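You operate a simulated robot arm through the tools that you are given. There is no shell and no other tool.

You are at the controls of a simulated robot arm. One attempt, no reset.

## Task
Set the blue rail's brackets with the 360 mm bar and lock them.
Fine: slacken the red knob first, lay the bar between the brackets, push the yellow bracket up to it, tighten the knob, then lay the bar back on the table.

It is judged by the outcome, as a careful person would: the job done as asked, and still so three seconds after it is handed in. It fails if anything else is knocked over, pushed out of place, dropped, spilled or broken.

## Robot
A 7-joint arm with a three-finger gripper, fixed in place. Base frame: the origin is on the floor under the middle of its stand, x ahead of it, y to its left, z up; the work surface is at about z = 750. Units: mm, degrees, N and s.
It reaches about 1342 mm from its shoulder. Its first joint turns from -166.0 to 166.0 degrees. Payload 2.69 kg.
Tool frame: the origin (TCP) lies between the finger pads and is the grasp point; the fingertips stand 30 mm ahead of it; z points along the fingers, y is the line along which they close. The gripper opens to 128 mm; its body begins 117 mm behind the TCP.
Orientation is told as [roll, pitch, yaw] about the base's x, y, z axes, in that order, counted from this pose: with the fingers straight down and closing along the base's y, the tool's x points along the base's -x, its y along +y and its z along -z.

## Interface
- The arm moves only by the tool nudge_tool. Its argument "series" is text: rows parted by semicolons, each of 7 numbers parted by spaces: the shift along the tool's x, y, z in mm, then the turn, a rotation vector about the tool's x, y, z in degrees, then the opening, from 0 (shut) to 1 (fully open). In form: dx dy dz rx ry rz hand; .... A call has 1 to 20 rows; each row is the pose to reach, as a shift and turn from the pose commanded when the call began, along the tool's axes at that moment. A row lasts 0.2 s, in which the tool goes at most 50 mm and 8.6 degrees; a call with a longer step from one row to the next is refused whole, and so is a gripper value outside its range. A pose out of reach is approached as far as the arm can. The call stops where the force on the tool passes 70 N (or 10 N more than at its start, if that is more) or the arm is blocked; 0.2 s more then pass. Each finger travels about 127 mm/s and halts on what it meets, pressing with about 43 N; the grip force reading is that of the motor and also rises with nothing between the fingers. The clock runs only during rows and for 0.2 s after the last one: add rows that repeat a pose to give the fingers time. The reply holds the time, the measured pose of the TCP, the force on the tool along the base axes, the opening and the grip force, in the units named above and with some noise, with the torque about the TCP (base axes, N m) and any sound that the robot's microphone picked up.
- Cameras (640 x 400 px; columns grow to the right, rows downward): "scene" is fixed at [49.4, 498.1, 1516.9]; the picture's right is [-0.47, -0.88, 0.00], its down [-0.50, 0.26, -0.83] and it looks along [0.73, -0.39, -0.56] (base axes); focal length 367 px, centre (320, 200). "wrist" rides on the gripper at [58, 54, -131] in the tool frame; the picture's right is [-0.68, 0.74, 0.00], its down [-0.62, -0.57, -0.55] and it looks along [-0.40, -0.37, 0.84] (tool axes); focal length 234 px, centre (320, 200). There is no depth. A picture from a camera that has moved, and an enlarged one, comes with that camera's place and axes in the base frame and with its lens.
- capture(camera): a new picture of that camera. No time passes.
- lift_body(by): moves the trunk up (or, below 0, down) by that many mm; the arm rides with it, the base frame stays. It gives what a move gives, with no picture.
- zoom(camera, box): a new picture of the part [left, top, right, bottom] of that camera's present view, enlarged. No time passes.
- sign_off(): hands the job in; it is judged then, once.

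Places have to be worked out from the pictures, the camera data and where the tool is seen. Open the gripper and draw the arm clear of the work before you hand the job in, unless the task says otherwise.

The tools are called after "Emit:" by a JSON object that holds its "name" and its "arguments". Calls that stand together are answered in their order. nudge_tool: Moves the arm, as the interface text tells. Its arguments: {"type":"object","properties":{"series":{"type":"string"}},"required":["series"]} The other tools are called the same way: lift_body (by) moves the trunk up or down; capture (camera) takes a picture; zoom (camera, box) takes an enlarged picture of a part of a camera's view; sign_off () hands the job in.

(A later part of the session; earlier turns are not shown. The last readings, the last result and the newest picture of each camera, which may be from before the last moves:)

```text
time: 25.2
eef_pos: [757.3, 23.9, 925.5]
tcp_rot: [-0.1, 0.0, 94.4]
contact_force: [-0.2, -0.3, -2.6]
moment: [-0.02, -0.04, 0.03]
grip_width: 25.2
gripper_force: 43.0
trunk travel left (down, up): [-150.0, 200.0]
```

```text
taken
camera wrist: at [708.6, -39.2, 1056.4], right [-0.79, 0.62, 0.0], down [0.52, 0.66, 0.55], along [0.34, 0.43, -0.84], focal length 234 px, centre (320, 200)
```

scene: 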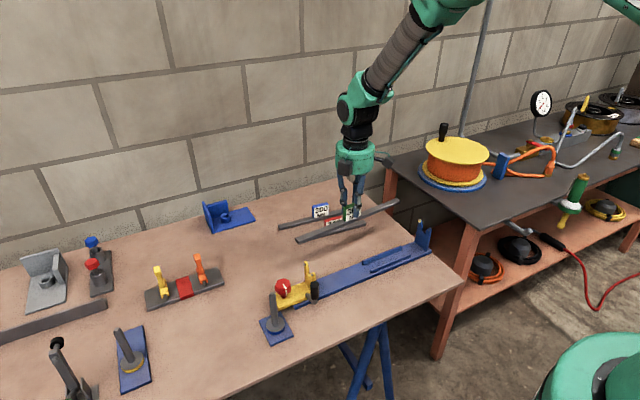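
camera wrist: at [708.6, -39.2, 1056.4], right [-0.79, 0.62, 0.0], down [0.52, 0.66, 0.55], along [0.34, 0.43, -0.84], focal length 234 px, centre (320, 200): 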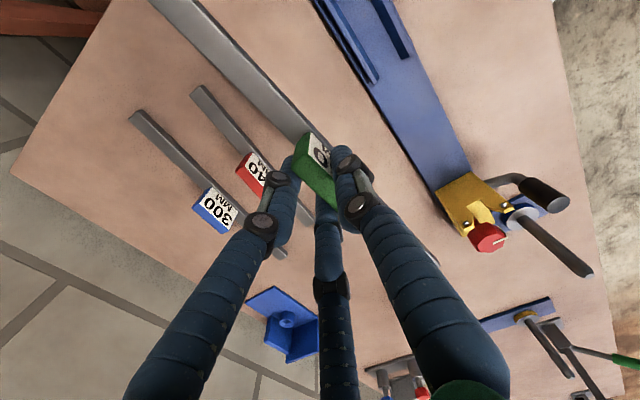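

The bar hangs level (2.6 N). Now I measure the rail, ribs and fixed bracket from here before carrying it over.

Emit:
{"name": "zoom", "arguments": {"camera": "wrist", "box": [300, 0, 560, 250]}}

Emit:
{"name": "zoom", "arguments": {"camera": "scene", "box": [300, 200, 440, 310]}}

```text
1.60 times, centred on (430, 125) of wrist
camera zoom: at [708.6, -39.2, 1056.4], right [-0.79, 0.62, 0.0], down [0.52, 0.66, 0.55], along [0.34, 0.43, -0.84], focal length 375 px, centre (144, 320)
```

zoom: 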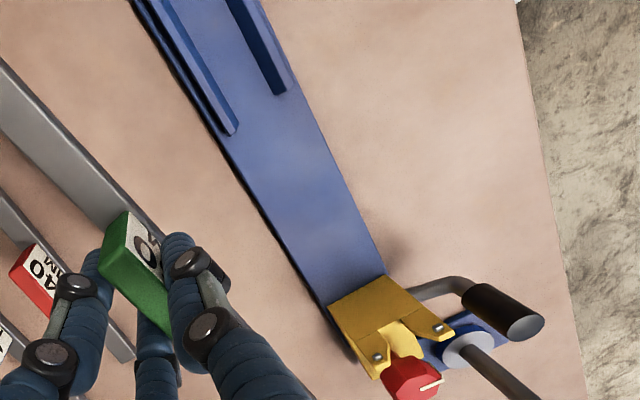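

```text
3.64 times, centred on (370, 255) of scene
camera zoom: at [49.4, 498.1, 1516.9], right [-0.47, -0.88, 0.0], down [-0.5, 0.26, -0.83], along [0.73, -0.39, -0.56], focal length 1335 px, centre (138, 0)
```

zoom: 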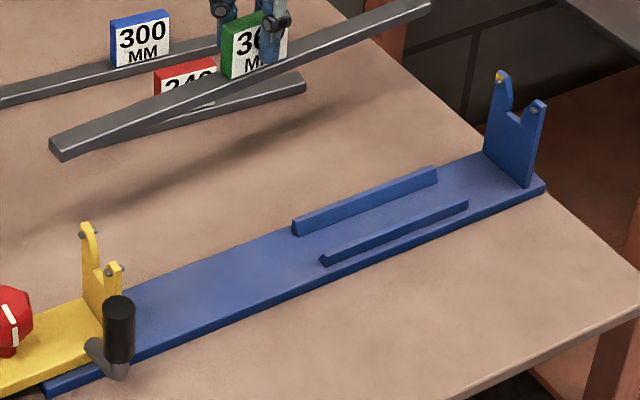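

Rail spans about x 632–686 along y (≈0.5° off), ribs leave a channel around x ≈ 650–677, the fixed plate's face is near y ≈ −180 and the yellow fork's face near y ≈ 200. So the 360 bar fits with ~20 mm to spare when centred near y = 10. I turn it parallel to the rail and carry it over, still high.

Emit:
{"name": "nudge_tool", "arguments": {"series": "6.5 0.5 0 0 0 2.3 0; 13 1 0 0 0 4.6 0; 11.5 20 0 0 0 4.6 0; 10 40 0 0 0 4.6 0; 8.5 60 0 0 0 4.6 0; 7 80 0 0 0 4.6 0; 5.8 94.7 0 0 0 4.6 0; 5.8 94.7 0 0 0 4.6 0"}}

Emit:
{"name": "capture", "arguments": {"camera": "wrist"}}

Emit:
{"name": "zoom", "arguments": {"camera": "scene", "box": [250, 160, 450, 320]}}

```text
time: 27.0
eef_pos: [663.9, 10.4, 925.2]
tcp_rot: [0.0, 0.0, 89.8]
contact_force: [0.0, 0.0, -2.7]
moment: [0.0, -0.03, 0.02]
grip_width: 25.3
gripper_force: 43.3
trunk travel left (down, up): [-150.0, 200.0]
```

```text
taken
camera wrist: at [610.3, -47.8, 1056.0], right [-0.73, 0.68, 0.0], down [0.57, 0.61, 0.55], along [0.37, 0.4, -0.84], focal length 234 px, centre (320, 200)
```

wrist: 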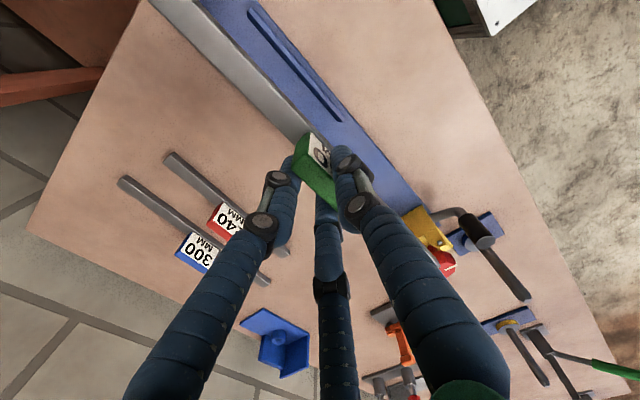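

```text
2.50 times, centred on (350, 240) of scene
camera zoom: at [49.4, 498.1, 1516.9], right [-0.47, -0.88, 0.0], down [-0.5, 0.26, -0.83], along [0.73, -0.39, -0.56], focal length 918 px, centre (245, 100)
```

zoom: 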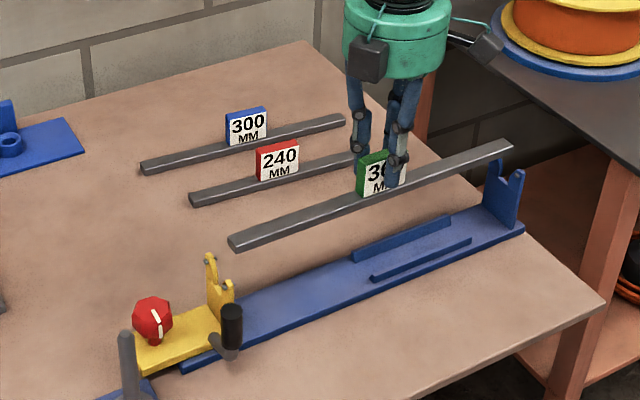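

Calibrating the scene camera on the held bar puts the fixed plate's face at y ≈ −178 and the bar's ends near −171 and +189, so it hangs between the brackets. I shift +1.5 mm in x toward the channel centre and lower to just above the ribs, then inspect.

Emit:
{"name": "nudge_tool", "arguments": {"series": "0 -1.5 20 0 0 0 0; 0 -1.5 40 0 0 0 0; 0 -1.5 60 0 0 0 0; 0 -1.5 75 0 0 0 0; 0 -1.5 83 0 0 0 0; 0 -1.5 83 0 0 0 0"}}

Emit:
{"name": "capture", "arguments": {"camera": "wrist"}}

Emit:
{"name": "zoom", "arguments": {"camera": "scene", "box": [340, 190, 450, 290]}}

Emit:
{"name": "zoom", "arguments": {"camera": "scene", "box": [260, 230, 370, 330]}}

```text
time: 28.4
eef_pos: [665.8, 10.1, 842.7]
tcp_rot: [0.0, 0.1, 89.7]
contact_force: [0.7, -0.3, -3.9]
moment: [-0.01, 0.02, -0.01]
grip_width: 24.9
gripper_force: 42.8
trunk travel left (down, up): [-150.0, 200.0]
```

```text
taken
camera wrist: at [612.7, -48.3, 973.5], right [-0.73, 0.68, 0.0], down [0.57, 0.61, 0.55], along [0.37, 0.4, -0.84], focal length 234 px, centre (320, 200)
```

wrist: 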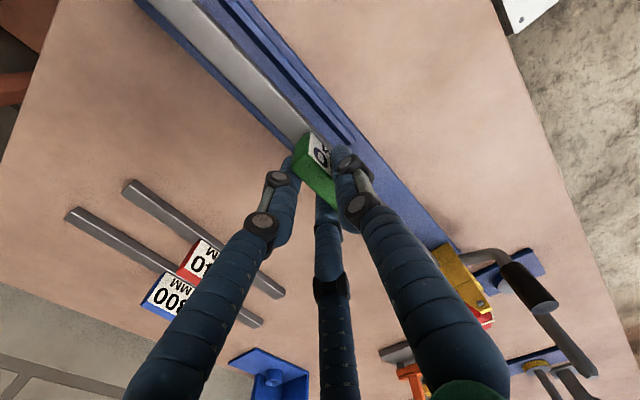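

```text
4.00 times, centred on (395, 240) of scene
camera zoom: at [49.4, 498.1, 1516.9], right [-0.47, -0.88, 0.0], down [-0.5, 0.26, -0.83], along [0.73, -0.39, -0.56], focal length 1469 px, centre (20, 40)
```

zoom: 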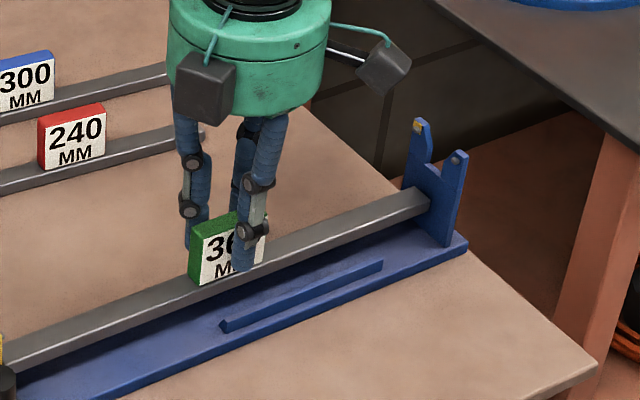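

```text
4.00 times, centred on (315, 280) of scene
camera zoom: at [49.4, 498.1, 1516.9], right [-0.47, -0.88, 0.0], down [-0.5, 0.26, -0.83], along [0.73, -0.39, -0.56], focal length 1469 px, centre (340, -120)
```

zoom: 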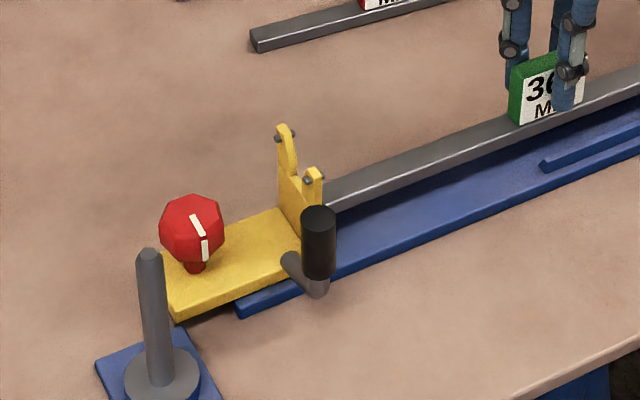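

The bar hovers between the brackets. I check its sideways position against the two ribs from the wrist camera.

Emit:
{"name": "zoom", "arguments": {"camera": "wrist", "box": [130, 0, 370, 150]}}

Emit:
{"name": "zoom", "arguments": {"camera": "wrist", "box": [200, 20, 370, 160]}}

Emit:
{"name": "zoom", "arguments": {"camera": "scene", "box": [370, 220, 450, 270]}}

Emit:
{"name": "zoom", "arguments": {"camera": "wrist", "box": [400, 220, 560, 340]}}

```text
2.67 times, centred on (250, 75) of wrist
camera zoom: at [612.7, -48.3, 973.5], right [-0.73, 0.68, 0.0], down [0.57, 0.61, 0.55], along [0.37, 0.4, -0.84], focal length 624 px, centre (507, 533)
```

zoom: 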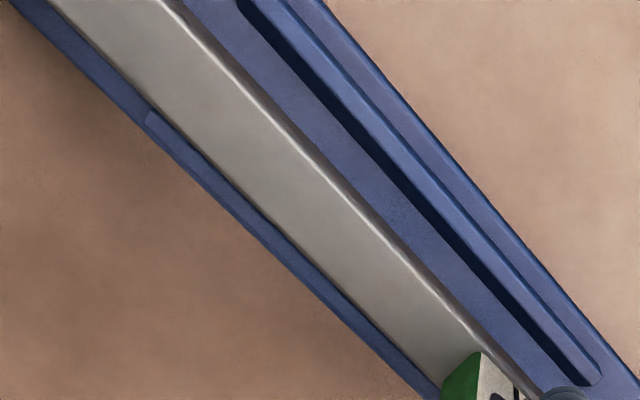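

```text
2.86 times, centred on (285, 90) of wrist
camera zoom: at [612.7, -48.3, 973.5], right [-0.73, 0.68, 0.0], down [0.57, 0.61, 0.55], along [0.37, 0.4, -0.84], focal length 669 px, centre (420, 514)
```

zoom: 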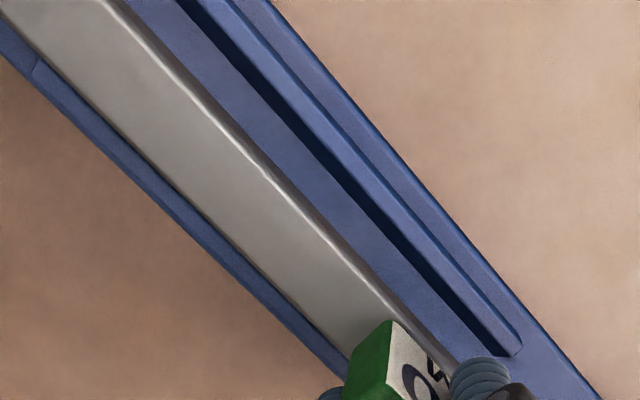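

```text
8.00 times, centred on (410, 245) of scene
camera zoom: at [49.4, 498.1, 1516.9], right [-0.47, -0.88, 0.0], down [-0.5, 0.26, -0.83], along [0.73, -0.39, -0.56], focal length 2938 px, centre (-400, -160)
```

zoom: 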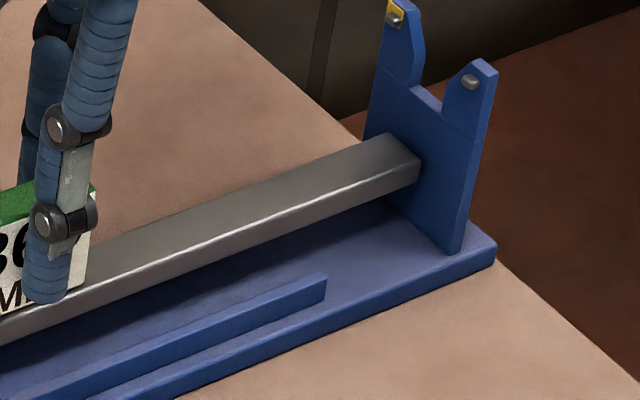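

```text
3.33 times, centred on (480, 280) of wrist
camera zoom: at [612.7, -48.3, 973.5], right [-0.73, 0.68, 0.0], down [0.57, 0.61, 0.55], along [0.37, 0.4, -0.84], focal length 781 px, centre (-213, -67)
```

zoom: 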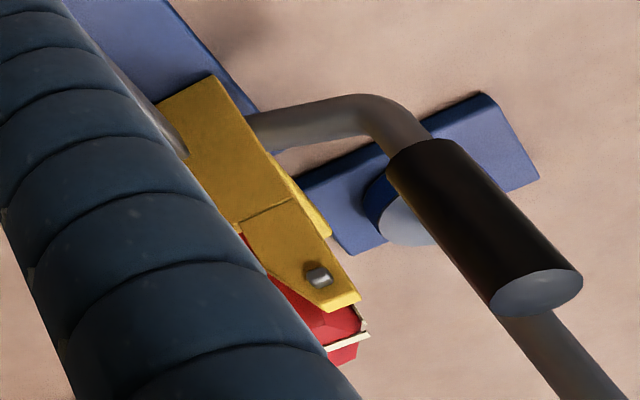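

Both views agree: bar spans x ≈ 650–668, ribs leave about 641–676, so it is centred, with ~9 mm to the fixed plate. I lower 20 mm, then will feel for the rail.

Emit:
{"name": "nudge_tool", "arguments": {"series": "0 0 6 0 0 0 0; 0 0 12 0 0 0 0; 0 0 17 0 0 0 0; 0 0 20 0 0 0 0; 0 0 20 0 0 0 0"}}

Emit:
{"name": "zoom", "arguments": {"camera": "scene", "box": [370, 220, 450, 270]}}

Emit:
{"name": "zoom", "arguments": {"camera": "scene", "box": [280, 240, 390, 310]}}

```text
time: 29.6
eef_pos: [665.9, 10.1, 821.9]
tcp_rot: [0.0, 0.0, 89.7]
contact_force: [-0.3, -0.5, -4.0]
moment: [0.0, -0.06, 0.02]
grip_width: 25.0
gripper_force: 43.1
trunk travel left (down, up): [-150.0, 200.0]
```

```text
8.00 times, centred on (410, 245) of scene
camera zoom: at [49.4, 498.1, 1516.9], right [-0.47, -0.88, 0.0], down [-0.5, 0.26, -0.83], along [0.73, -0.39, -0.56], focal length 2938 px, centre (-400, -160)
```

zoom: 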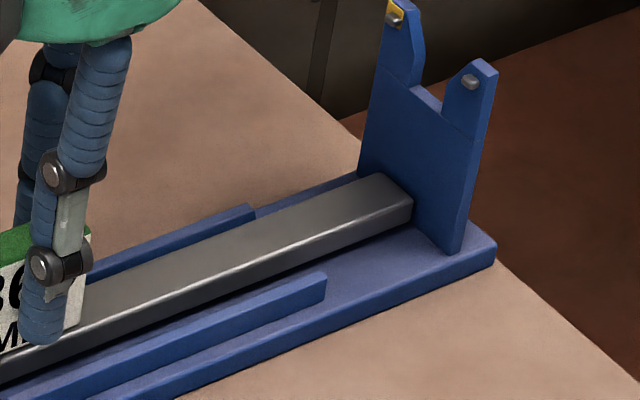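

```text
5.71 times, centred on (335, 275) of scene
camera zoom: at [49.4, 498.1, 1516.9], right [-0.47, -0.88, 0.0], down [-0.5, 0.26, -0.83], along [0.73, -0.39, -0.56], focal length 2098 px, centre (234, -229)
```

zoom: 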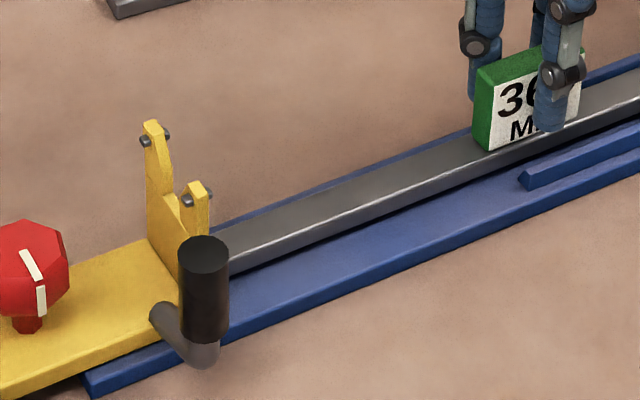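

The bar is inside the rib channel, a few mm above the rail. I go down in small steps until it takes the load.

Emit:
{"name": "nudge_tool", "arguments": {"series": "0 0 1 0 0 0 0; 0 0 2 0 0 0 0; 0 0 3 0 0 0 0"}}

```text
time: 30.4
eef_pos: [666.1, 9.7, 818.5]
tcp_rot: [0.1, 0.0, 89.8]
contact_force: [-0.4, 0.2, -3.2]
moment: [-0.02, -0.03, 0.04]
grip_width: 25.0
gripper_force: 42.7
trunk travel left (down, up): [-150.0, 200.0]
```

Not yet touching (still carrying ~3 N). A little lower.

Emit:
{"name": "nudge_tool", "arguments": {"series": "0 0 0.7 0 0 0 0; 0 0 1.4 0 0 0 0; 0 0 2 0 0 0 0"}}

```text
time: 31.2
eef_pos: [667.3, 10.3, 817.9]
tcp_rot: [0.0, 0.1, 89.8]
contact_force: [0.0, 0.5, -2.5]
moment: [0.13, 0.0, 0.0]
grip_width: 25.1
gripper_force: 43.4
trunk travel left (down, up): [-150.0, 200.0]
```

Emit:
{"name": "nudge_tool", "arguments": {"series": "0 0 0.5 0 0 0 0; 0 0 1 0 0 0 0"}}

```text
time: 31.8
eef_pos: [667.0, 10.3, 817.3]
tcp_rot: [-0.1, -0.1, 89.8]
contact_force: [-2.7, -4.0, 8.0]
moment: [-0.18, 0.26, 0.03]
grip_width: 25.2
gripper_force: 43.0
trunk travel left (down, up): [-150.0, 200.0]
```

The bar now rests on the rail (+8 N at TCP z ≈ 817). I ease off half a millimetre and slide it gently toward the fixed plate until it touches.

Emit:
{"name": "nudge_tool", "arguments": {"series": "0 0 -0.6 0 0 0 0; 1.5 0 -0.6 0 0 0 0; 3 0 -0.6 0 0 0 0; 4.5 0 -0.6 0 0 0 0; 5.5 0 -0.6 0 0 0 0"}}

Emit:
{"name": "zoom", "arguments": {"camera": "scene", "box": [390, 220, 450, 260]}}

```text
time: 33.0
eef_pos: [666.0, 6.2, 817.0]
tcp_rot: [-0.1, 0.0, 89.8]
contact_force: [-1.0, 16.7, 8.9]
moment: [0.68, 0.13, -0.14]
grip_width: 25.1
gripper_force: 42.9
trunk travel left (down, up): [-150.0, 200.0]
```

```text
10.00 times, centred on (420, 240) of scene
camera zoom: at [49.4, 498.1, 1516.9], right [-0.47, -0.88, 0.0], down [-0.5, 0.26, -0.83], along [0.73, -0.39, -0.56], focal length 3672 px, centre (-680, -200)
```

zoom: 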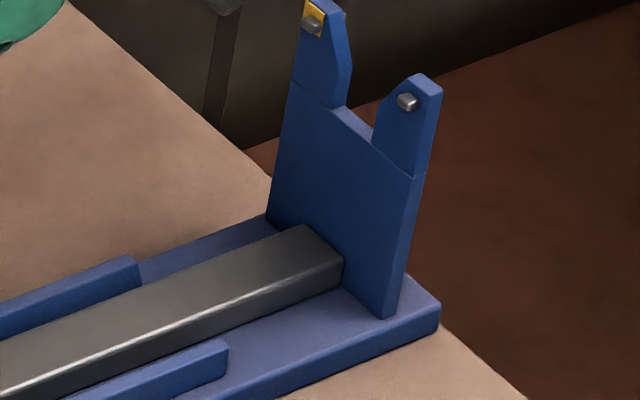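

The bar's end now abuts the fixed plate (16.7 N). I relax that by 1 mm, open the hand gently and rise.

Emit:
{"name": "nudge_tool", "arguments": {"series": "-1 0 0 0 0 0 0; -1 0 0 0 0 0 0; -1 0 0 0 0 0 0.1; -1 0 0 0 0 0 0.25; -1 0 0 0 0 0 0.4; -1 0 0 0 0 0 0.48; -1 0 0 0 0 0 0.48"}}

Emit:
{"name": "zoom", "arguments": {"camera": "scene", "box": [280, 210, 450, 310]}}

Emit:
{"name": "capture", "arguments": {"camera": "wrist"}}

```text
time: 34.6
eef_pos: [666.5, 6.1, 817.9]
tcp_rot: [0.0, 0.0, 89.8]
contact_force: [0.5, 0.0, 0.0]
moment: [0.0, 0.01, 0.0]
grip_width: 61.3
gripper_force: 0.1
trunk travel left (down, up): [-150.0, 200.0]
```

```text
3.76 times, centred on (365, 260) of scene
camera zoom: at [49.4, 498.1, 1516.9], right [-0.47, -0.88, 0.0], down [-0.5, 0.26, -0.83], along [0.73, -0.39, -0.56], focal length 1382 px, centre (151, -26)
```

zoom: 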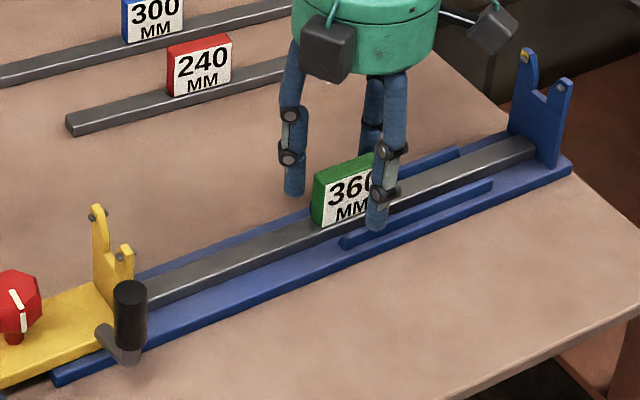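

```text
taken
camera wrist: at [612.8, -52.6, 948.0], right [-0.73, 0.68, 0.0], down [0.57, 0.61, 0.55], along [0.37, 0.4, -0.84], focal length 234 px, centre (320, 200)
```

wrist: 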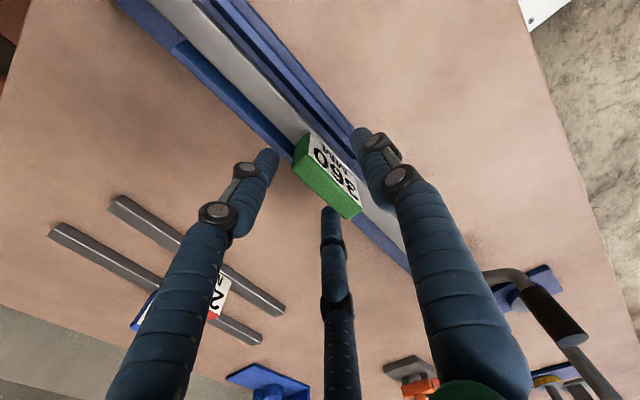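

The bar lies in the channel against the fixed plate. I rise clear and travel above the knob, keeping yaw 90° so there is room to turn it back clockwise.

Emit:
{"name": "nudge_tool", "arguments": {"series": "0 0 -20 0 0 0 0.48; 0 0 -50 0 0 0 0.48; 0 0 -85 0 0 0 0.48; 0 0 -115 0 0 0 0.48; -40 0.6 -120 0 0 0 0.48; -85 1.3 -120 0 0 0 0.48; -130 2 -120 0 0 0 0.48; -175 2.7 -120 0 0 0 0.48; -220 3.4 -120 0 0 0 0.48; -255 4 -120 0 0 0 0.48; -273.2 4.2 -120 0 0 0 0.48; -273.2 4.2 -120 0 0 0 0.48"}}

Emit:
{"name": "capture", "arguments": {"camera": "wrist"}}

Emit:
{"name": "zoom", "arguments": {"camera": "scene", "box": [250, 200, 450, 330]}}

```text
time: 37.2
eef_pos: [663.6, 278.7, 937.1]
tcp_rot: [0.0, -0.1, 89.9]
contact_force: [-0.6, 1.1, -0.1]
moment: [0.03, 0.03, 0.0]
grip_width: 61.5
gripper_force: 0.1
trunk travel left (down, up): [-150.0, 200.0]
```

```text
taken
camera wrist: at [609.9, 221.5, 1068.0], right [-0.73, 0.68, 0.0], down [0.57, 0.61, 0.55], along [0.37, 0.4, -0.84], focal length 234 px, centre (320, 200)
```

wrist: 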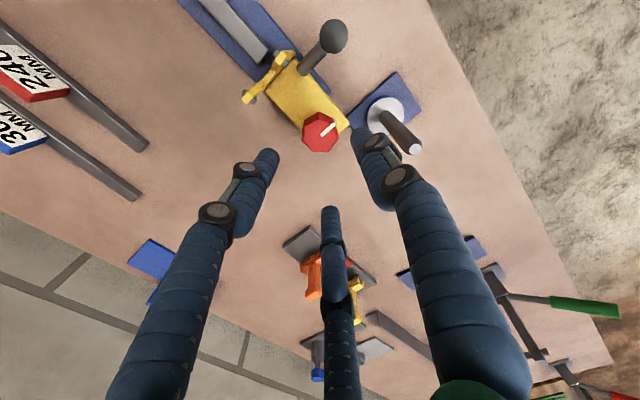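

```text
3.08 times, centred on (350, 265) of scene
camera zoom: at [49.4, 498.1, 1516.9], right [-0.47, -0.88, 0.0], down [-0.5, 0.26, -0.83], along [0.73, -0.39, -0.56], focal length 1130 px, centre (228, 0)
```

zoom: 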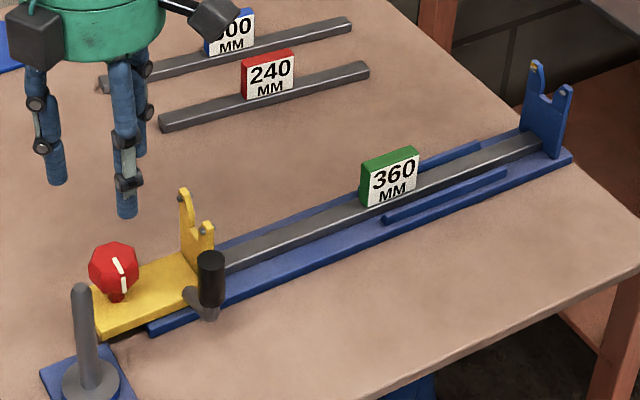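

The bar sits well. I zoom on the gap between the bar's near end and the yellow fork, and on the knob's centring.

Emit:
{"name": "zoom", "arguments": {"camera": "wrist", "box": [210, 0, 390, 170]}}

```text
2.35 times, centred on (300, 85) of wrist
camera zoom: at [609.9, 221.5, 1068.0], right [-0.73, 0.68, 0.0], down [0.57, 0.61, 0.55], along [0.37, 0.4, -0.84], focal length 551 px, centre (367, 471)
```

zoom: 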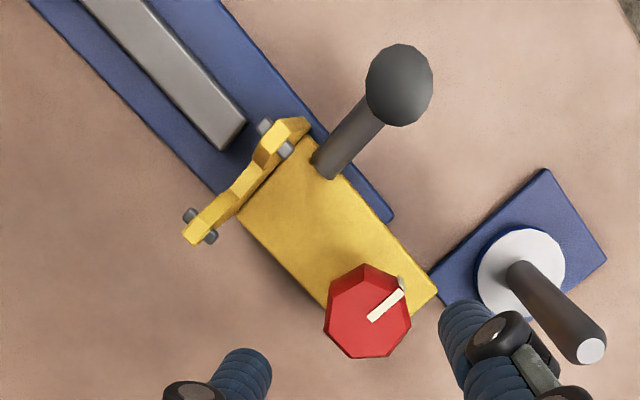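

Gap of ~15 mm to close. Comparing the two hand orientations, the knob's axis is near (664, 280.5), which the TCP already matches. I lower around the knob and close gently.

Emit:
{"name": "nudge_tool", "arguments": {"series": "0 0 30 0 0 0 0.48; 0 0 60 0 0 0 0.48; 0 0 85 0 0 0 0.48; 0 0 105 0 0 0 0.48; 0 0 115 0 0 0 0.48; 0 0 115 0 0 0 0.4; 0 0 115 0 0 0 0.36; 0 0 115 0 0 0 0.33; 0 0 115 0 0 0 0.33"}}

Emit:
{"name": "zoom", "arguments": {"camera": "wrist", "box": [240, 90, 400, 250]}}

Emit:
{"name": "zoom", "arguments": {"camera": "scene", "box": [250, 230, 340, 320]}}

```text
time: 39.2
eef_pos: [662.1, 279.2, 824.4]
tcp_rot: [0.0, 0.0, 89.8]
contact_force: [0.7, 0.7, -0.4]
moment: [0.01, -0.01, 0.0]
grip_width: 43.1
gripper_force: 1.0
trunk travel left (down, up): [-150.0, 200.0]
```

```text
2.50 times, centred on (320, 170) of wrist
camera zoom: at [609.0, 221.3, 953.9], right [-0.73, 0.68, 0.0], down [0.57, 0.61, 0.55], along [0.37, 0.4, -0.84], focal length 585 px, centre (320, 275)
```

zoom: 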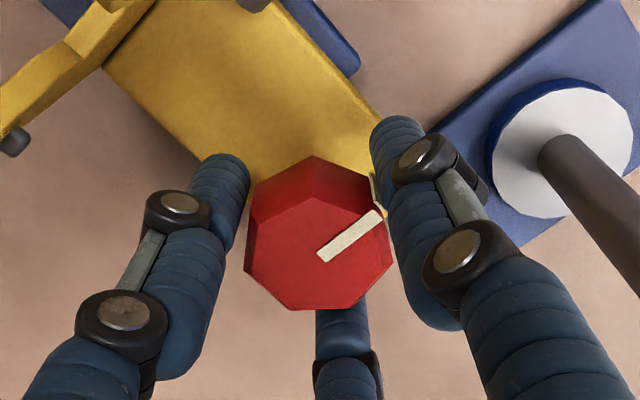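

```text
4.44 times, centred on (295, 275) of scene
camera zoom: at [49.4, 498.1, 1516.9], right [-0.47, -0.88, 0.0], down [-0.5, 0.26, -0.83], along [0.73, -0.39, -0.56], focal length 1632 px, centre (431, -133)
```

zoom: 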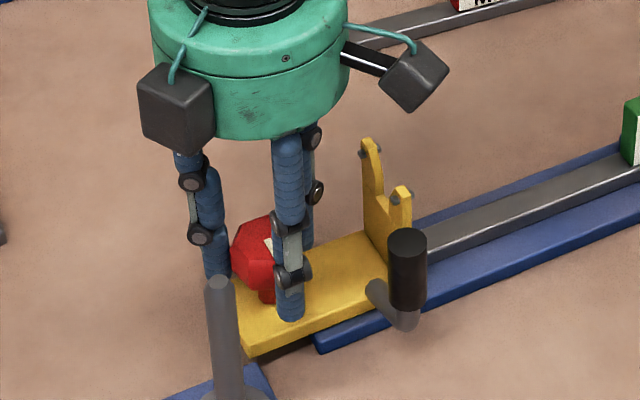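

The knob sits in the hand exactly as in the earlier good grip. I close to full grip.

Emit:
{"name": "nudge_tool", "arguments": {"series": "0 0 0 0 0 0 0.28; 0 0 0 0 0 0 0.22; 0 0 0 0 0 0 0.1; 0 0 0 0 0 0 0; 0 0 0 0 0 0 0"}}

```text
time: 40.4
eef_pos: [663.2, 279.5, 822.9]
tcp_rot: [0.0, 0.1, 89.8]
contact_force: [5.4, -0.3, -0.8]
moment: [-0.03, -0.09, 0.01]
grip_width: 41.3
gripper_force: 42.8
trunk travel left (down, up): [-150.0, 200.0]
```

Held with little side force. Now I push the carriage toward −y (tool +x), 6 mm first, reading the force.

Emit:
{"name": "nudge_tool", "arguments": {"series": "1.5 0 0 0 0 0 0; 3 0 0 0 0 0 0; 4.5 0 0 0 0 0 0; 6 0 0 0 0 0 0; 6 0 0 0 0 0 0"}}

Emit:
{"name": "zoom", "arguments": {"camera": "scene", "box": [250, 230, 340, 320]}}

```text
time: 41.6
eef_pos: [662.9, 273.2, 822.8]
tcp_rot: [0.0, 0.0, 89.8]
contact_force: [6.1, 0.1, 1.3]
moment: [-0.14, -0.04, 0.0]
grip_width: 41.1
gripper_force: 42.8
trunk travel left (down, up): [-150.0, 200.0]
```

```text
4.44 times, centred on (295, 275) of scene
camera zoom: at [49.4, 498.1, 1516.9], right [-0.47, -0.88, 0.0], down [-0.5, 0.26, -0.83], along [0.73, -0.39, -0.56], focal length 1632 px, centre (431, -133)
```

zoom: 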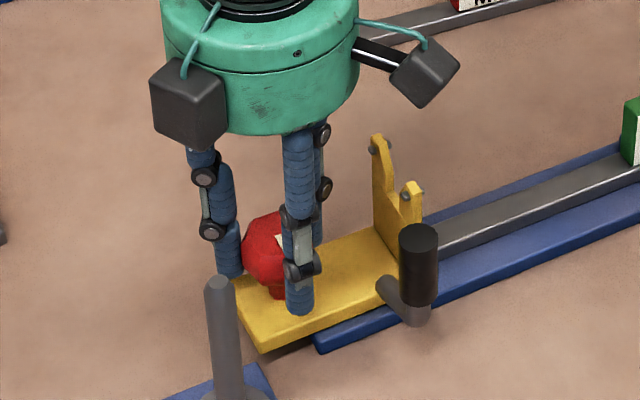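

The carriage slides freely, confirming it is slack. I continue, slower, until it meets the bar.

Emit:
{"name": "nudge_tool", "arguments": {"series": "1.5 0 0 0 0 0 0; 3 0 0 0 0 0 0; 4.5 0 0 0 0 0 0; 6 0 0 0 0 0 0; 6 0 0 0 0 0 0"}}

Emit:
{"name": "zoom", "arguments": {"camera": "scene", "box": [280, 250, 340, 310]}}

```text
time: 42.8
eef_pos: [664.0, 266.6, 822.5]
tcp_rot: [-0.1, 0.0, 89.9]
contact_force: [7.0, 0.2, 5.5]
moment: [-0.14, -0.1, 0.0]
grip_width: 40.8
gripper_force: 43.1
trunk travel left (down, up): [-150.0, 200.0]
```

```text
6.67 times, centred on (310, 280) of scene
camera zoom: at [49.4, 498.1, 1516.9], right [-0.47, -0.88, 0.0], down [-0.5, 0.26, -0.83], along [0.73, -0.39, -0.56], focal length 2448 px, centre (387, -333)
```

zoom: 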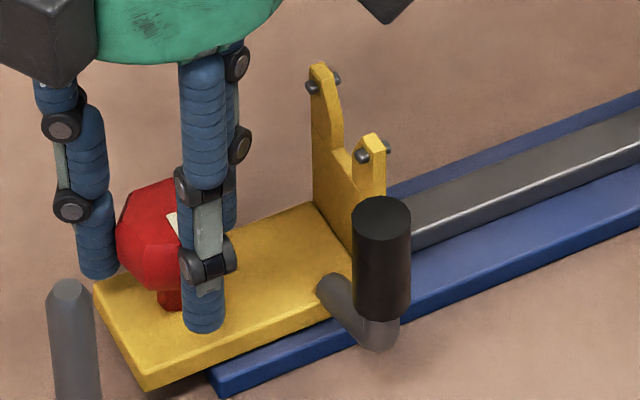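

Emit:
{"name": "nudge_tool", "arguments": {"series": "0.8 0 0 0 0 0 0; 1.6 0 0 0 0 0 0; 2.4 0 0 0 0 0 0; 2.4 0 0 0 0 0 0"}}

```text
time: 43.8
eef_pos: [663.6, 265.1, 823.1]
tcp_rot: [-0.1, 0.0, 89.7]
contact_force: [7.4, 3.9, 4.6]
moment: [-0.03, -0.25, -0.02]
grip_width: 40.6
gripper_force: 42.2
trunk travel left (down, up): [-150.0, 200.0]
```

Emit:
{"name": "nudge_tool", "arguments": {"series": "0.6 0 0 0 0 0 0; 1.2 0 0 0 0 0 0; 1.2 0 0 0 0 0 0"}}

Emit:
{"name": "zoom", "arguments": {"camera": "scene", "box": [280, 250, 340, 310]}}

Emit:
{"name": "zoom", "arguments": {"camera": "scene", "box": [390, 220, 450, 260]}}

```text
time: 44.6
eef_pos: [663.1, 264.9, 823.5]
tcp_rot: [-0.1, -0.1, 89.8]
contact_force: [6.8, 23.1, 0.5]
moment: [0.47, -0.1, -0.02]
grip_width: 40.6
gripper_force: 45.2
trunk travel left (down, up): [-150.0, 200.0]
```

```text
6.67 times, centred on (310, 280) of scene
camera zoom: at [49.4, 498.1, 1516.9], right [-0.47, -0.88, 0.0], down [-0.5, 0.26, -0.83], along [0.73, -0.39, -0.56], focal length 2448 px, centre (387, -333)
```

zoom: 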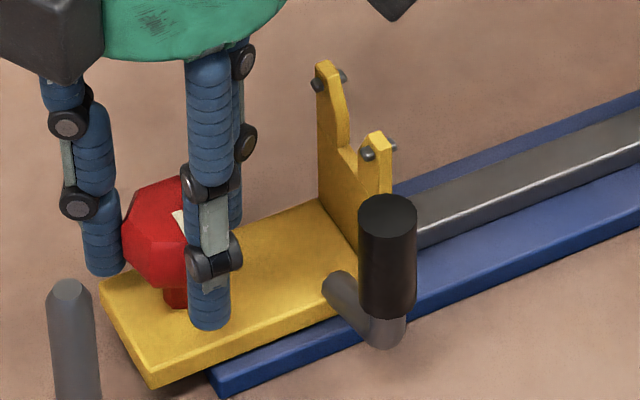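

```text
10.00 times, centred on (420, 240) of scene
camera zoom: at [49.4, 498.1, 1516.9], right [-0.47, -0.88, 0.0], down [-0.5, 0.26, -0.83], along [0.73, -0.39, -0.56], focal length 3672 px, centre (-680, -200)
```

zoom: 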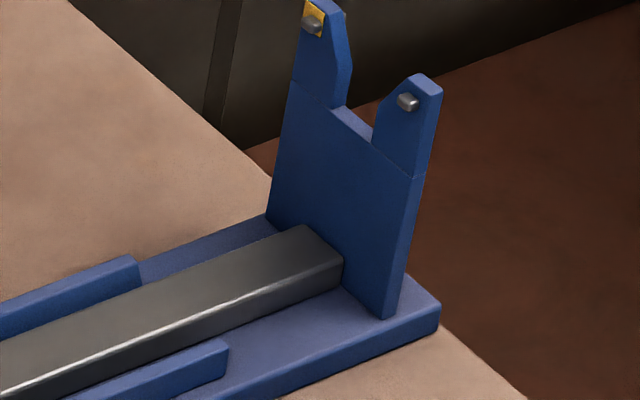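

Firm contact: 23 N against the bar with both ends touching their brackets. Holding that push, I turn the knob clockwise (+ about tool z) the first 30°.

Emit:
{"name": "nudge_tool", "arguments": {"series": "-0.1 0 0 0 0 6 0; -0.2 0 0 0 0 12 0; -0.3 0 0 0 0 18 0; -0.4 0 0 0 0 24 0; -0.5 0 0 0 0 30 0"}}

Emit:
{"name": "zoom", "arguments": {"camera": "wrist", "box": [240, 90, 400, 250]}}

```text
time: 45.8
eef_pos: [663.4, 265.2, 823.9]
tcp_rot: [0.0, 0.0, 59.7]
contact_force: [7.6, 27.2, 11.9]
moment: [0.42, -0.1, -0.01]
grip_width: 40.3
gripper_force: 44.8
trunk travel left (down, up): [-150.0, 200.0]
```

```text
2.50 times, centred on (320, 170) of wrist
camera zoom: at [587.9, 241.6, 953.8], right [-0.3, 0.96, 0.0], down [0.8, 0.25, 0.55], along [0.53, 0.16, -0.84], focal length 585 px, centre (320, 275)
```

zoom: 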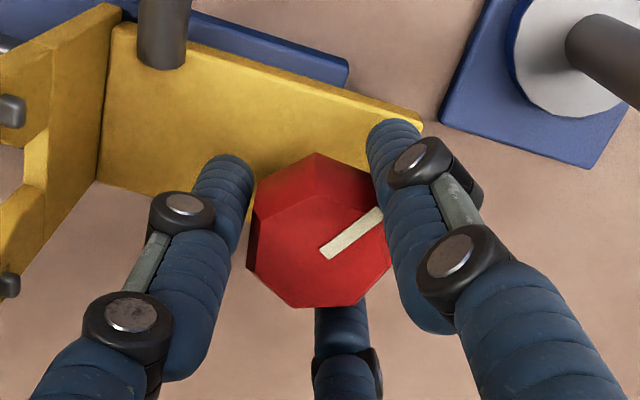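

The knob turned with the hand and the push stays at 27 N. I continue another 30° clockwise.

Emit:
{"name": "nudge_tool", "arguments": {"series": "-0.1 0.05 0 0 0 6 0; -0.2 0.1 0 0 0 12 0; -0.3 0.15 0 0 0 18 0; -0.4 0.2 0 0 0 24 0; -0.5 0.3 0 0 0 30 0"}}

Emit:
{"name": "zoom", "arguments": {"camera": "wrist", "box": [240, 90, 400, 250]}}

```text
time: 47.0
eef_pos: [663.5, 265.4, 823.6]
tcp_rot: [-0.1, -0.1, 29.8]
contact_force: [17.5, 21.9, 12.8]
moment: [0.19, -0.29, 0.03]
grip_width: 40.4
gripper_force: 45.0
trunk travel left (down, up): [-150.0, 200.0]
```

```text
2.50 times, centred on (320, 170) of wrist
camera zoom: at [586.4, 282.7, 953.7], right [0.22, 0.97, 0.0], down [0.81, -0.19, 0.55], along [0.54, -0.12, -0.84], focal length 585 px, centre (320, 275)
```

zoom: 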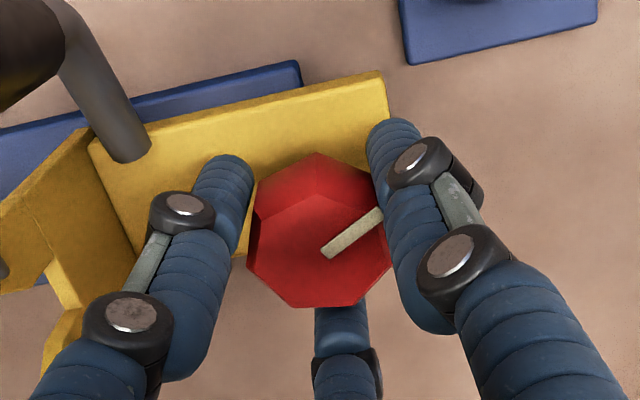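

Still turning together, push 22 N. I continue the next 30° back to the original pointer direction.

Emit:
{"name": "nudge_tool", "arguments": {"series": "-0.1 0 0 0 0 6 0; -0.2 0 0 0 0 12 0; -0.3 0 0 0 0 18 0; -0.4 0 0 0 0 24 0; -0.6 0 0 0 0 30 0"}}

Emit:
{"name": "zoom", "arguments": {"camera": "wrist", "box": [240, 90, 400, 250]}}

```text
time: 48.2
eef_pos: [662.6, 265.6, 823.7]
tcp_rot: [0.0, 0.0, -0.2]
contact_force: [14.6, 20.9, 20.7]
moment: [0.31, -0.18, 0.89]
grip_width: 40.5
gripper_force: 45.4
trunk travel left (down, up): [-150.0, 200.0]
```

```text
2.50 times, centred on (320, 170) of wrist
camera zoom: at [605.7, 319.0, 953.6], right [0.68, 0.73, 0.0], down [0.61, -0.57, 0.55], along [0.4, -0.37, -0.84], focal length 585 px, centre (320, 275)
```

zoom: 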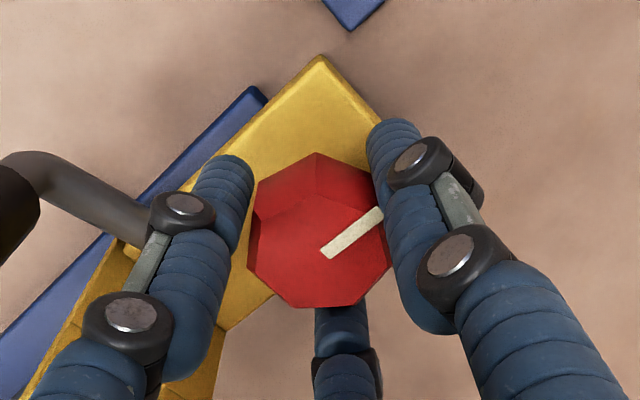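

Torque is now 0.89 N·m against the turn: the knob is tightening at its original angle. I turn a little further to seat it firmly.

Emit:
{"name": "nudge_tool", "arguments": {"series": "0 0 0 0 0 4 0; 0 0 0 0 0 8 0; 0 0 0 0 0 12 0; 0 0 0 0 0 12 0"}}

Emit:
{"name": "zoom", "arguments": {"camera": "wrist", "box": [240, 90, 400, 250]}}

```text
time: 49.2
eef_pos: [662.7, 264.3, 822.1]
tcp_rot: [0.0, 0.1, -12.2]
contact_force: [21.6, 9.9, 5.6]
moment: [0.06, -0.57, 0.73]
grip_width: 40.8
gripper_force: 44.7
trunk travel left (down, up): [-150.0, 200.0]
```

```text
2.50 times, centred on (320, 170) of wrist
camera zoom: at [618.4, 329.9, 952.7], right [0.82, 0.58, 0.0], down [0.48, -0.68, 0.55], along [0.32, -0.45, -0.84], focal length 585 px, centre (320, 275)
```

zoom: 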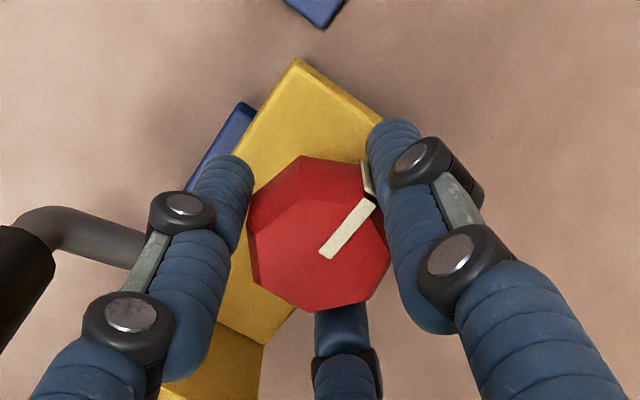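

The pointer stayed put while the fingers slipped round by ~10°, so the knob is hard against its tight stop. I open and rise straight up, then check.

Emit:
{"name": "nudge_tool", "arguments": {"series": "0 0 0 0 0 0 0.2; 0 0 0 0 0 0 0.42; 0 0 0 0 0 0 0.48; 0 0 0 0 0 0 0.48; 0 0 -25 0 0 0 0.48; 0 0 -60 0 0 0 0.48; 0 0 -95 0 0 0 0.48; 0 0 -115 0 0 0 0.48"}}

Emit:
{"name": "capture", "arguments": {"camera": "wrist"}}

Emit:
{"name": "zoom", "arguments": {"camera": "scene", "box": [260, 240, 350, 320]}}

Emit:
{"name": "zoom", "arguments": {"camera": "scene", "box": [390, 220, 450, 260]}}

```text
time: 51.0
eef_pos: [661.9, 266.0, 935.9]
tcp_rot: [0.0, 0.0, -12.1]
contact_force: [-0.4, 0.5, 0.9]
moment: [0.04, -0.03, 0.04]
grip_width: 61.4
gripper_force: 0.1
trunk travel left (down, up): [-150.0, 200.0]
```

```text
taken
camera wrist: at [618.5, 329.9, 1068.2], right [0.82, 0.58, 0.0], down [0.48, -0.68, 0.55], along [0.32, -0.45, -0.84], focal length 234 px, centre (320, 200)
```

wrist: 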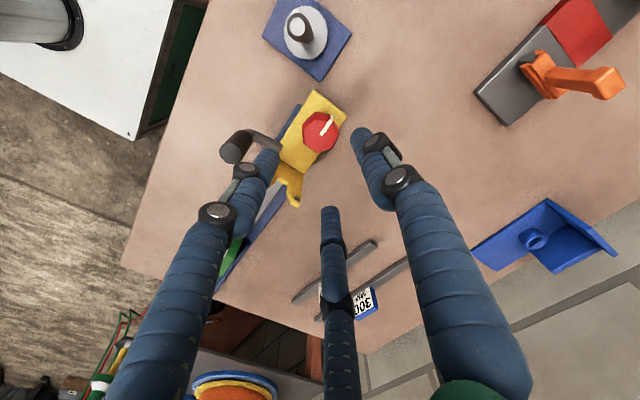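

```text
5.00 times, centred on (305, 280) of scene
camera zoom: at [49.4, 498.1, 1516.9], right [-0.47, -0.88, 0.0], down [-0.5, 0.26, -0.83], along [0.73, -0.39, -0.56], focal length 1836 px, centre (395, -200)
```

zoom: 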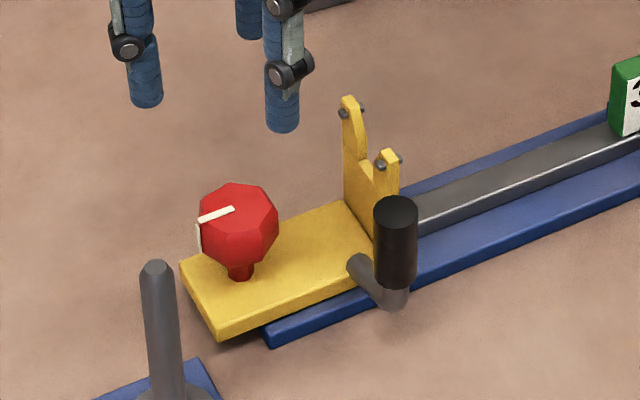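

```text
10.00 times, centred on (420, 240) of scene
camera zoom: at [49.4, 498.1, 1516.9], right [-0.47, -0.88, 0.0], down [-0.5, 0.26, -0.83], along [0.73, -0.39, -0.56], focal length 3672 px, centre (-680, -200)
```

zoom: 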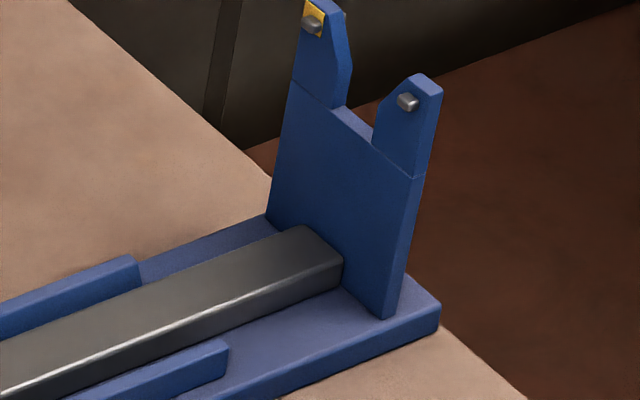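

The knob pointer is back where it was when tight, and both bar ends are still touching. Now I go back above the bar's label at the pose I released it from, turning to yaw 89.8°.

Emit:
{"name": "nudge_tool", "arguments": {"series": "-4.83 -21.08 0 0 0 -8.5 0.48; -9.66 -42.16 0 0 0 -17 0.48; -14.49 -63.24 0 0 0 -25.5 0.48; -19.32 -84.32 0 0 0 -34 0.48; -24.15 -105.4 0 0 0 -42.5 0.48; -28.98 -126.48 0 0 0 -51 0.48; -33.81 -147.56 0 0 0 -59.5 0.48; -38.64 -168.64 0 0 0 -68 0.48; -43.47 -189.72 0 0 0 -76.5 0.48; -48.3 -210.8 0 0 0 -85 0.48; -53.13 -231.88 0 0 0 -93.5 0.48; -57.96 -252.96 0 0 0 -102 0.48; -57.96 -252.96 0 0 0 -102 0.48"}}

Emit:
{"name": "capture", "arguments": {"camera": "wrist"}}

Emit:
{"name": "capture", "arguments": {"camera": "scene"}}

```text
time: 53.8
eef_pos: [667.0, 6.0, 937.2]
tcp_rot: [0.0, -0.1, 89.9]
contact_force: [-0.2, -0.8, -0.1]
moment: [0.03, -0.04, -0.01]
grip_width: 61.1
gripper_force: 0.1
trunk travel left (down, up): [-150.0, 200.0]
```

```text
taken
camera wrist: at [614.8, -53.3, 1067.5], right [-0.74, 0.68, 0.0], down [0.57, 0.61, 0.55], along [0.37, 0.4, -0.84], focal length 234 px, centre (320, 200)
```

wrist: 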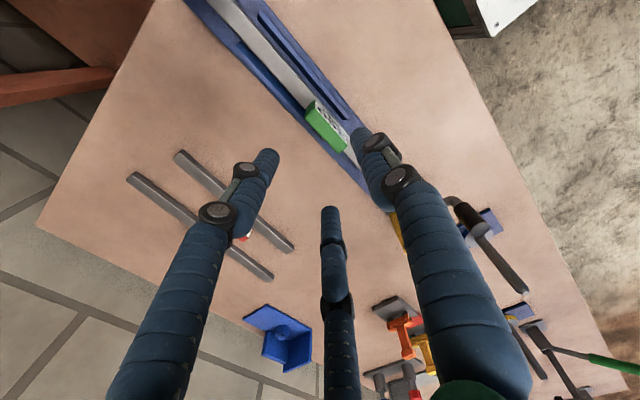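

```text
taken
```

scene: 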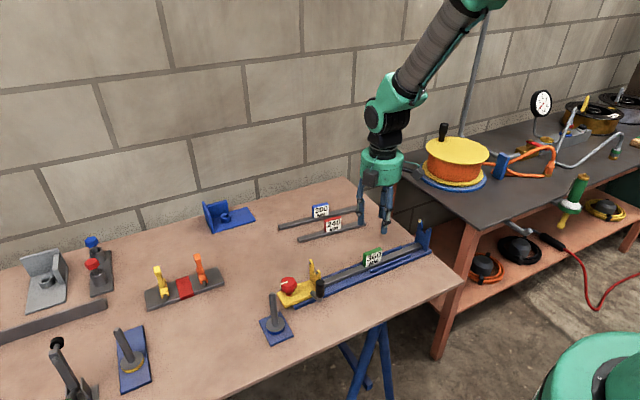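

I lower toward the label in two stages, comparing with the view I had at release.

Emit:
{"name": "nudge_tool", "arguments": {"series": "0 1 30 0 0 0 0.48; 0 1 60 0 0 0 0.48; 0 1 85 0 0 0 0.48; 0 1 85 0 0 0 0.48"}}

Emit:
{"name": "zoom", "arguments": {"camera": "wrist", "box": [240, 90, 400, 250]}}

```text
time: 54.8
eef_pos: [667.3, 5.3, 851.5]
tcp_rot: [0.1, 0.0, 89.9]
contact_force: [-0.7, 0.7, 0.3]
moment: [0.01, 0.02, 0.02]
grip_width: 61.6
gripper_force: 0.0
trunk travel left (down, up): [-150.0, 200.0]
```

```text
2.50 times, centred on (320, 170) of wrist
camera zoom: at [613.2, -52.9, 982.9], right [-0.73, 0.68, 0.0], down [0.57, 0.61, 0.55], along [0.37, 0.4, -0.84], focal length 585 px, centre (320, 275)
```

zoom: 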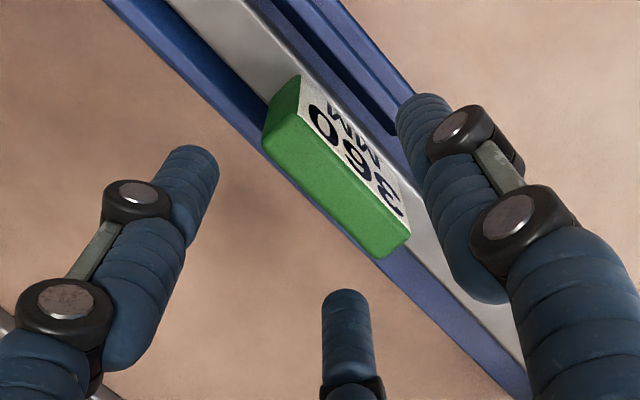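

Well placed. I lower the last 34 mm and close gently on the label.

Emit:
{"name": "nudge_tool", "arguments": {"series": "0 0 12 0 0 0 0.48; 0 0 24 0 0 0 0.48; 0 0 33.5 0 0 0 0.48; 0 0 33.5 0 0 0 0.4; 0 0 33.5 0 0 0 0.32; 0 0 33.5 0 0 0 0.25; 0 0 33.5 0 0 0 0.22; 0 0 33.5 0 0 0 0.22"}}

Emit:
{"name": "zoom", "arguments": {"camera": "wrist", "box": [240, 90, 400, 250]}}

```text
time: 56.6
eef_pos: [666.3, 5.7, 820.9]
tcp_rot: [0.0, 0.0, 89.7]
contact_force: [-0.1, 0.1, -0.8]
moment: [-0.02, -0.04, 0.01]
grip_width: 28.4
gripper_force: 0.1
trunk travel left (down, up): [-150.0, 200.0]
```

```text
2.50 times, centred on (320, 170) of wrist
camera zoom: at [613.2, -52.6, 950.0], right [-0.73, 0.68, 0.0], down [0.57, 0.61, 0.55], along [0.37, 0.4, -0.84], focal length 585 px, centre (320, 275)
```

zoom: 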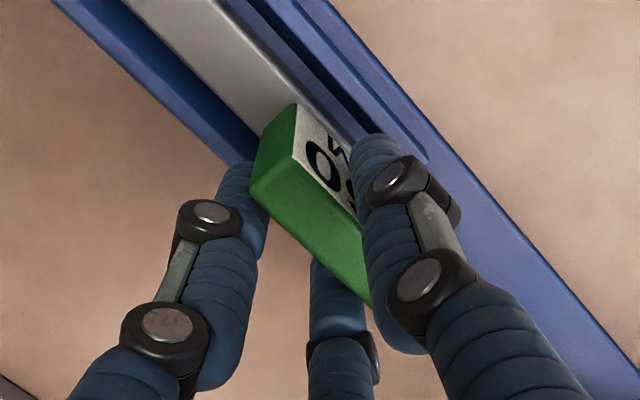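

No side load at 28 mm. I close to full grip and look at forces before lifting.

Emit:
{"name": "nudge_tool", "arguments": {"series": "0 0 0 0 0 0 0.18; 0 0 0 0 0 0 0.12; 0 0 0 0 0 0 0.05; 0 0 0 0 0 0 0; 0 0 0 0 0 0 0; 0 0 0 0 0 0 0"}}

```text
time: 58.0
eef_pos: [666.5, 6.4, 819.0]
tcp_rot: [0.0, -0.1, 89.8]
contact_force: [-0.6, 0.1, 0.2]
moment: [-0.03, 0.04, -0.01]
grip_width: 25.4
gripper_force: 43.0
trunk travel left (down, up): [-150.0, 200.0]
```

Gripped with no side force. I lift slowly, first 6 mm, to see whether the bar comes free without dragging.

Emit:
{"name": "nudge_tool", "arguments": {"series": "0 0 -1.5 0 0 0 0; 0 0 -3 0 0 0 0; 0 0 -4.5 0 0 0 0; 0 0 -6 0 0 0 0; 0 0 -6 0 0 0 0"}}

Emit:
{"name": "zoom", "arguments": {"camera": "scene", "box": [280, 220, 450, 320]}}

```text
time: 59.2
eef_pos: [666.0, 4.5, 825.7]
tcp_rot: [0.0, 0.0, 89.8]
contact_force: [0.3, -5.4, -5.8]
moment: [-0.65, 0.0, 0.07]
grip_width: 25.2
gripper_force: 43.2
trunk travel left (down, up): [-150.0, 200.0]
```

```text
3.76 times, centred on (365, 270) of scene
camera zoom: at [49.4, 498.1, 1516.9], right [-0.47, -0.88, 0.0], down [-0.5, 0.26, -0.83], along [0.73, -0.39, -0.56], focal length 1382 px, centre (151, -64)
```

zoom: 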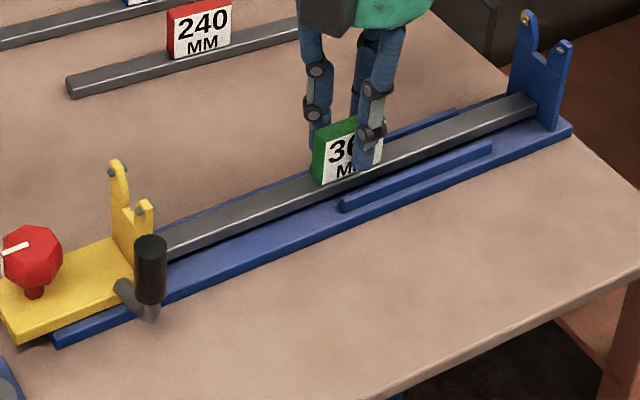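

It is coming up with a light rub at the yellow end (about 5 N). I shift 0.4 mm toward the fixed plate to relieve it and continue lifting slowly.

Emit:
{"name": "nudge_tool", "arguments": {"series": "0.4 0 0 0 0 0 0; 0.4 0 -2 0 0 0 0; 0.4 0 -4 0 0 0 0; 0.4 0 -6 0 0 0 0; 0.4 0 -6 0 0 0 0"}}

```text
time: 60.4
eef_pos: [665.0, 6.5, 830.4]
tcp_rot: [0.2, 0.0, 89.8]
contact_force: [-0.2, 13.6, -7.1]
moment: [1.34, 0.02, -0.02]
grip_width: 25.2
gripper_force: 42.8
trunk travel left (down, up): [-150.0, 200.0]
```

That overshot slightly (13.6 N now at the fixed end); it is a line-to-line fit. I move back 0.25 mm to balance and keep lifting.

Emit:
{"name": "nudge_tool", "arguments": {"series": "-0.25 0 0 0 0 0 0; -0.25 0 -2 0 0 0 0; -0.25 0 -4 0 0 0 0; -0.25 0 -6 0 0 0 0; -0.25 0 -6 0 0 0 0"}}

Emit:
{"name": "zoom", "arguments": {"camera": "scene", "box": [280, 220, 450, 320]}}

```text
time: 61.6
eef_pos: [665.7, 5.8, 836.3]
tcp_rot: [-0.1, 0.0, 89.7]
contact_force: [0.1, 11.1, -5.8]
moment: [1.02, 0.04, 0.04]
grip_width: 25.0
gripper_force: 43.2
trunk travel left (down, up): [-150.0, 200.0]
```

```text
3.76 times, centred on (365, 270) of scene
camera zoom: at [49.4, 498.1, 1516.9], right [-0.47, -0.88, 0.0], down [-0.5, 0.26, -0.83], along [0.73, -0.39, -0.56], focal length 1382 px, centre (151, -64)
```

zoom: 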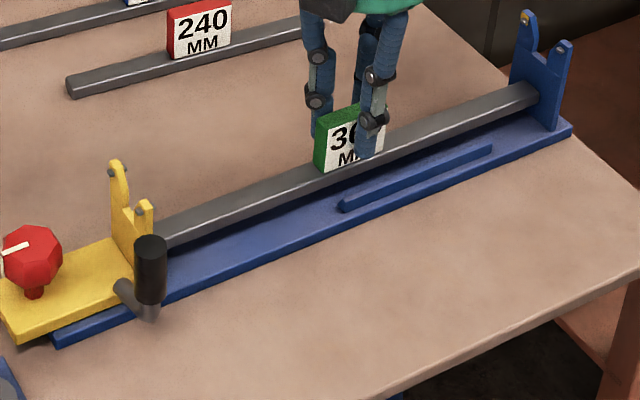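

Still 11 N toward the fixed end. I shift another 0.4 mm back and lift further.

Emit:
{"name": "nudge_tool", "arguments": {"series": "-0.4 0 0 0 0 0 0; -0.4 0 -2 0 0 0 0; -0.4 0 -5 0 0 0 0; -0.4 0 -8 0 0 0 0; -0.4 0 -8 0 0 0 0"}}

```text
time: 62.8
eef_pos: [666.2, 6.1, 844.6]
tcp_rot: [0.1, 0.0, 89.8]
contact_force: [-0.3, -1.2, -3.5]
moment: [0.02, -0.06, 0.01]
grip_width: 25.1
gripper_force: 42.4
trunk travel left (down, up): [-150.0, 200.0]
```

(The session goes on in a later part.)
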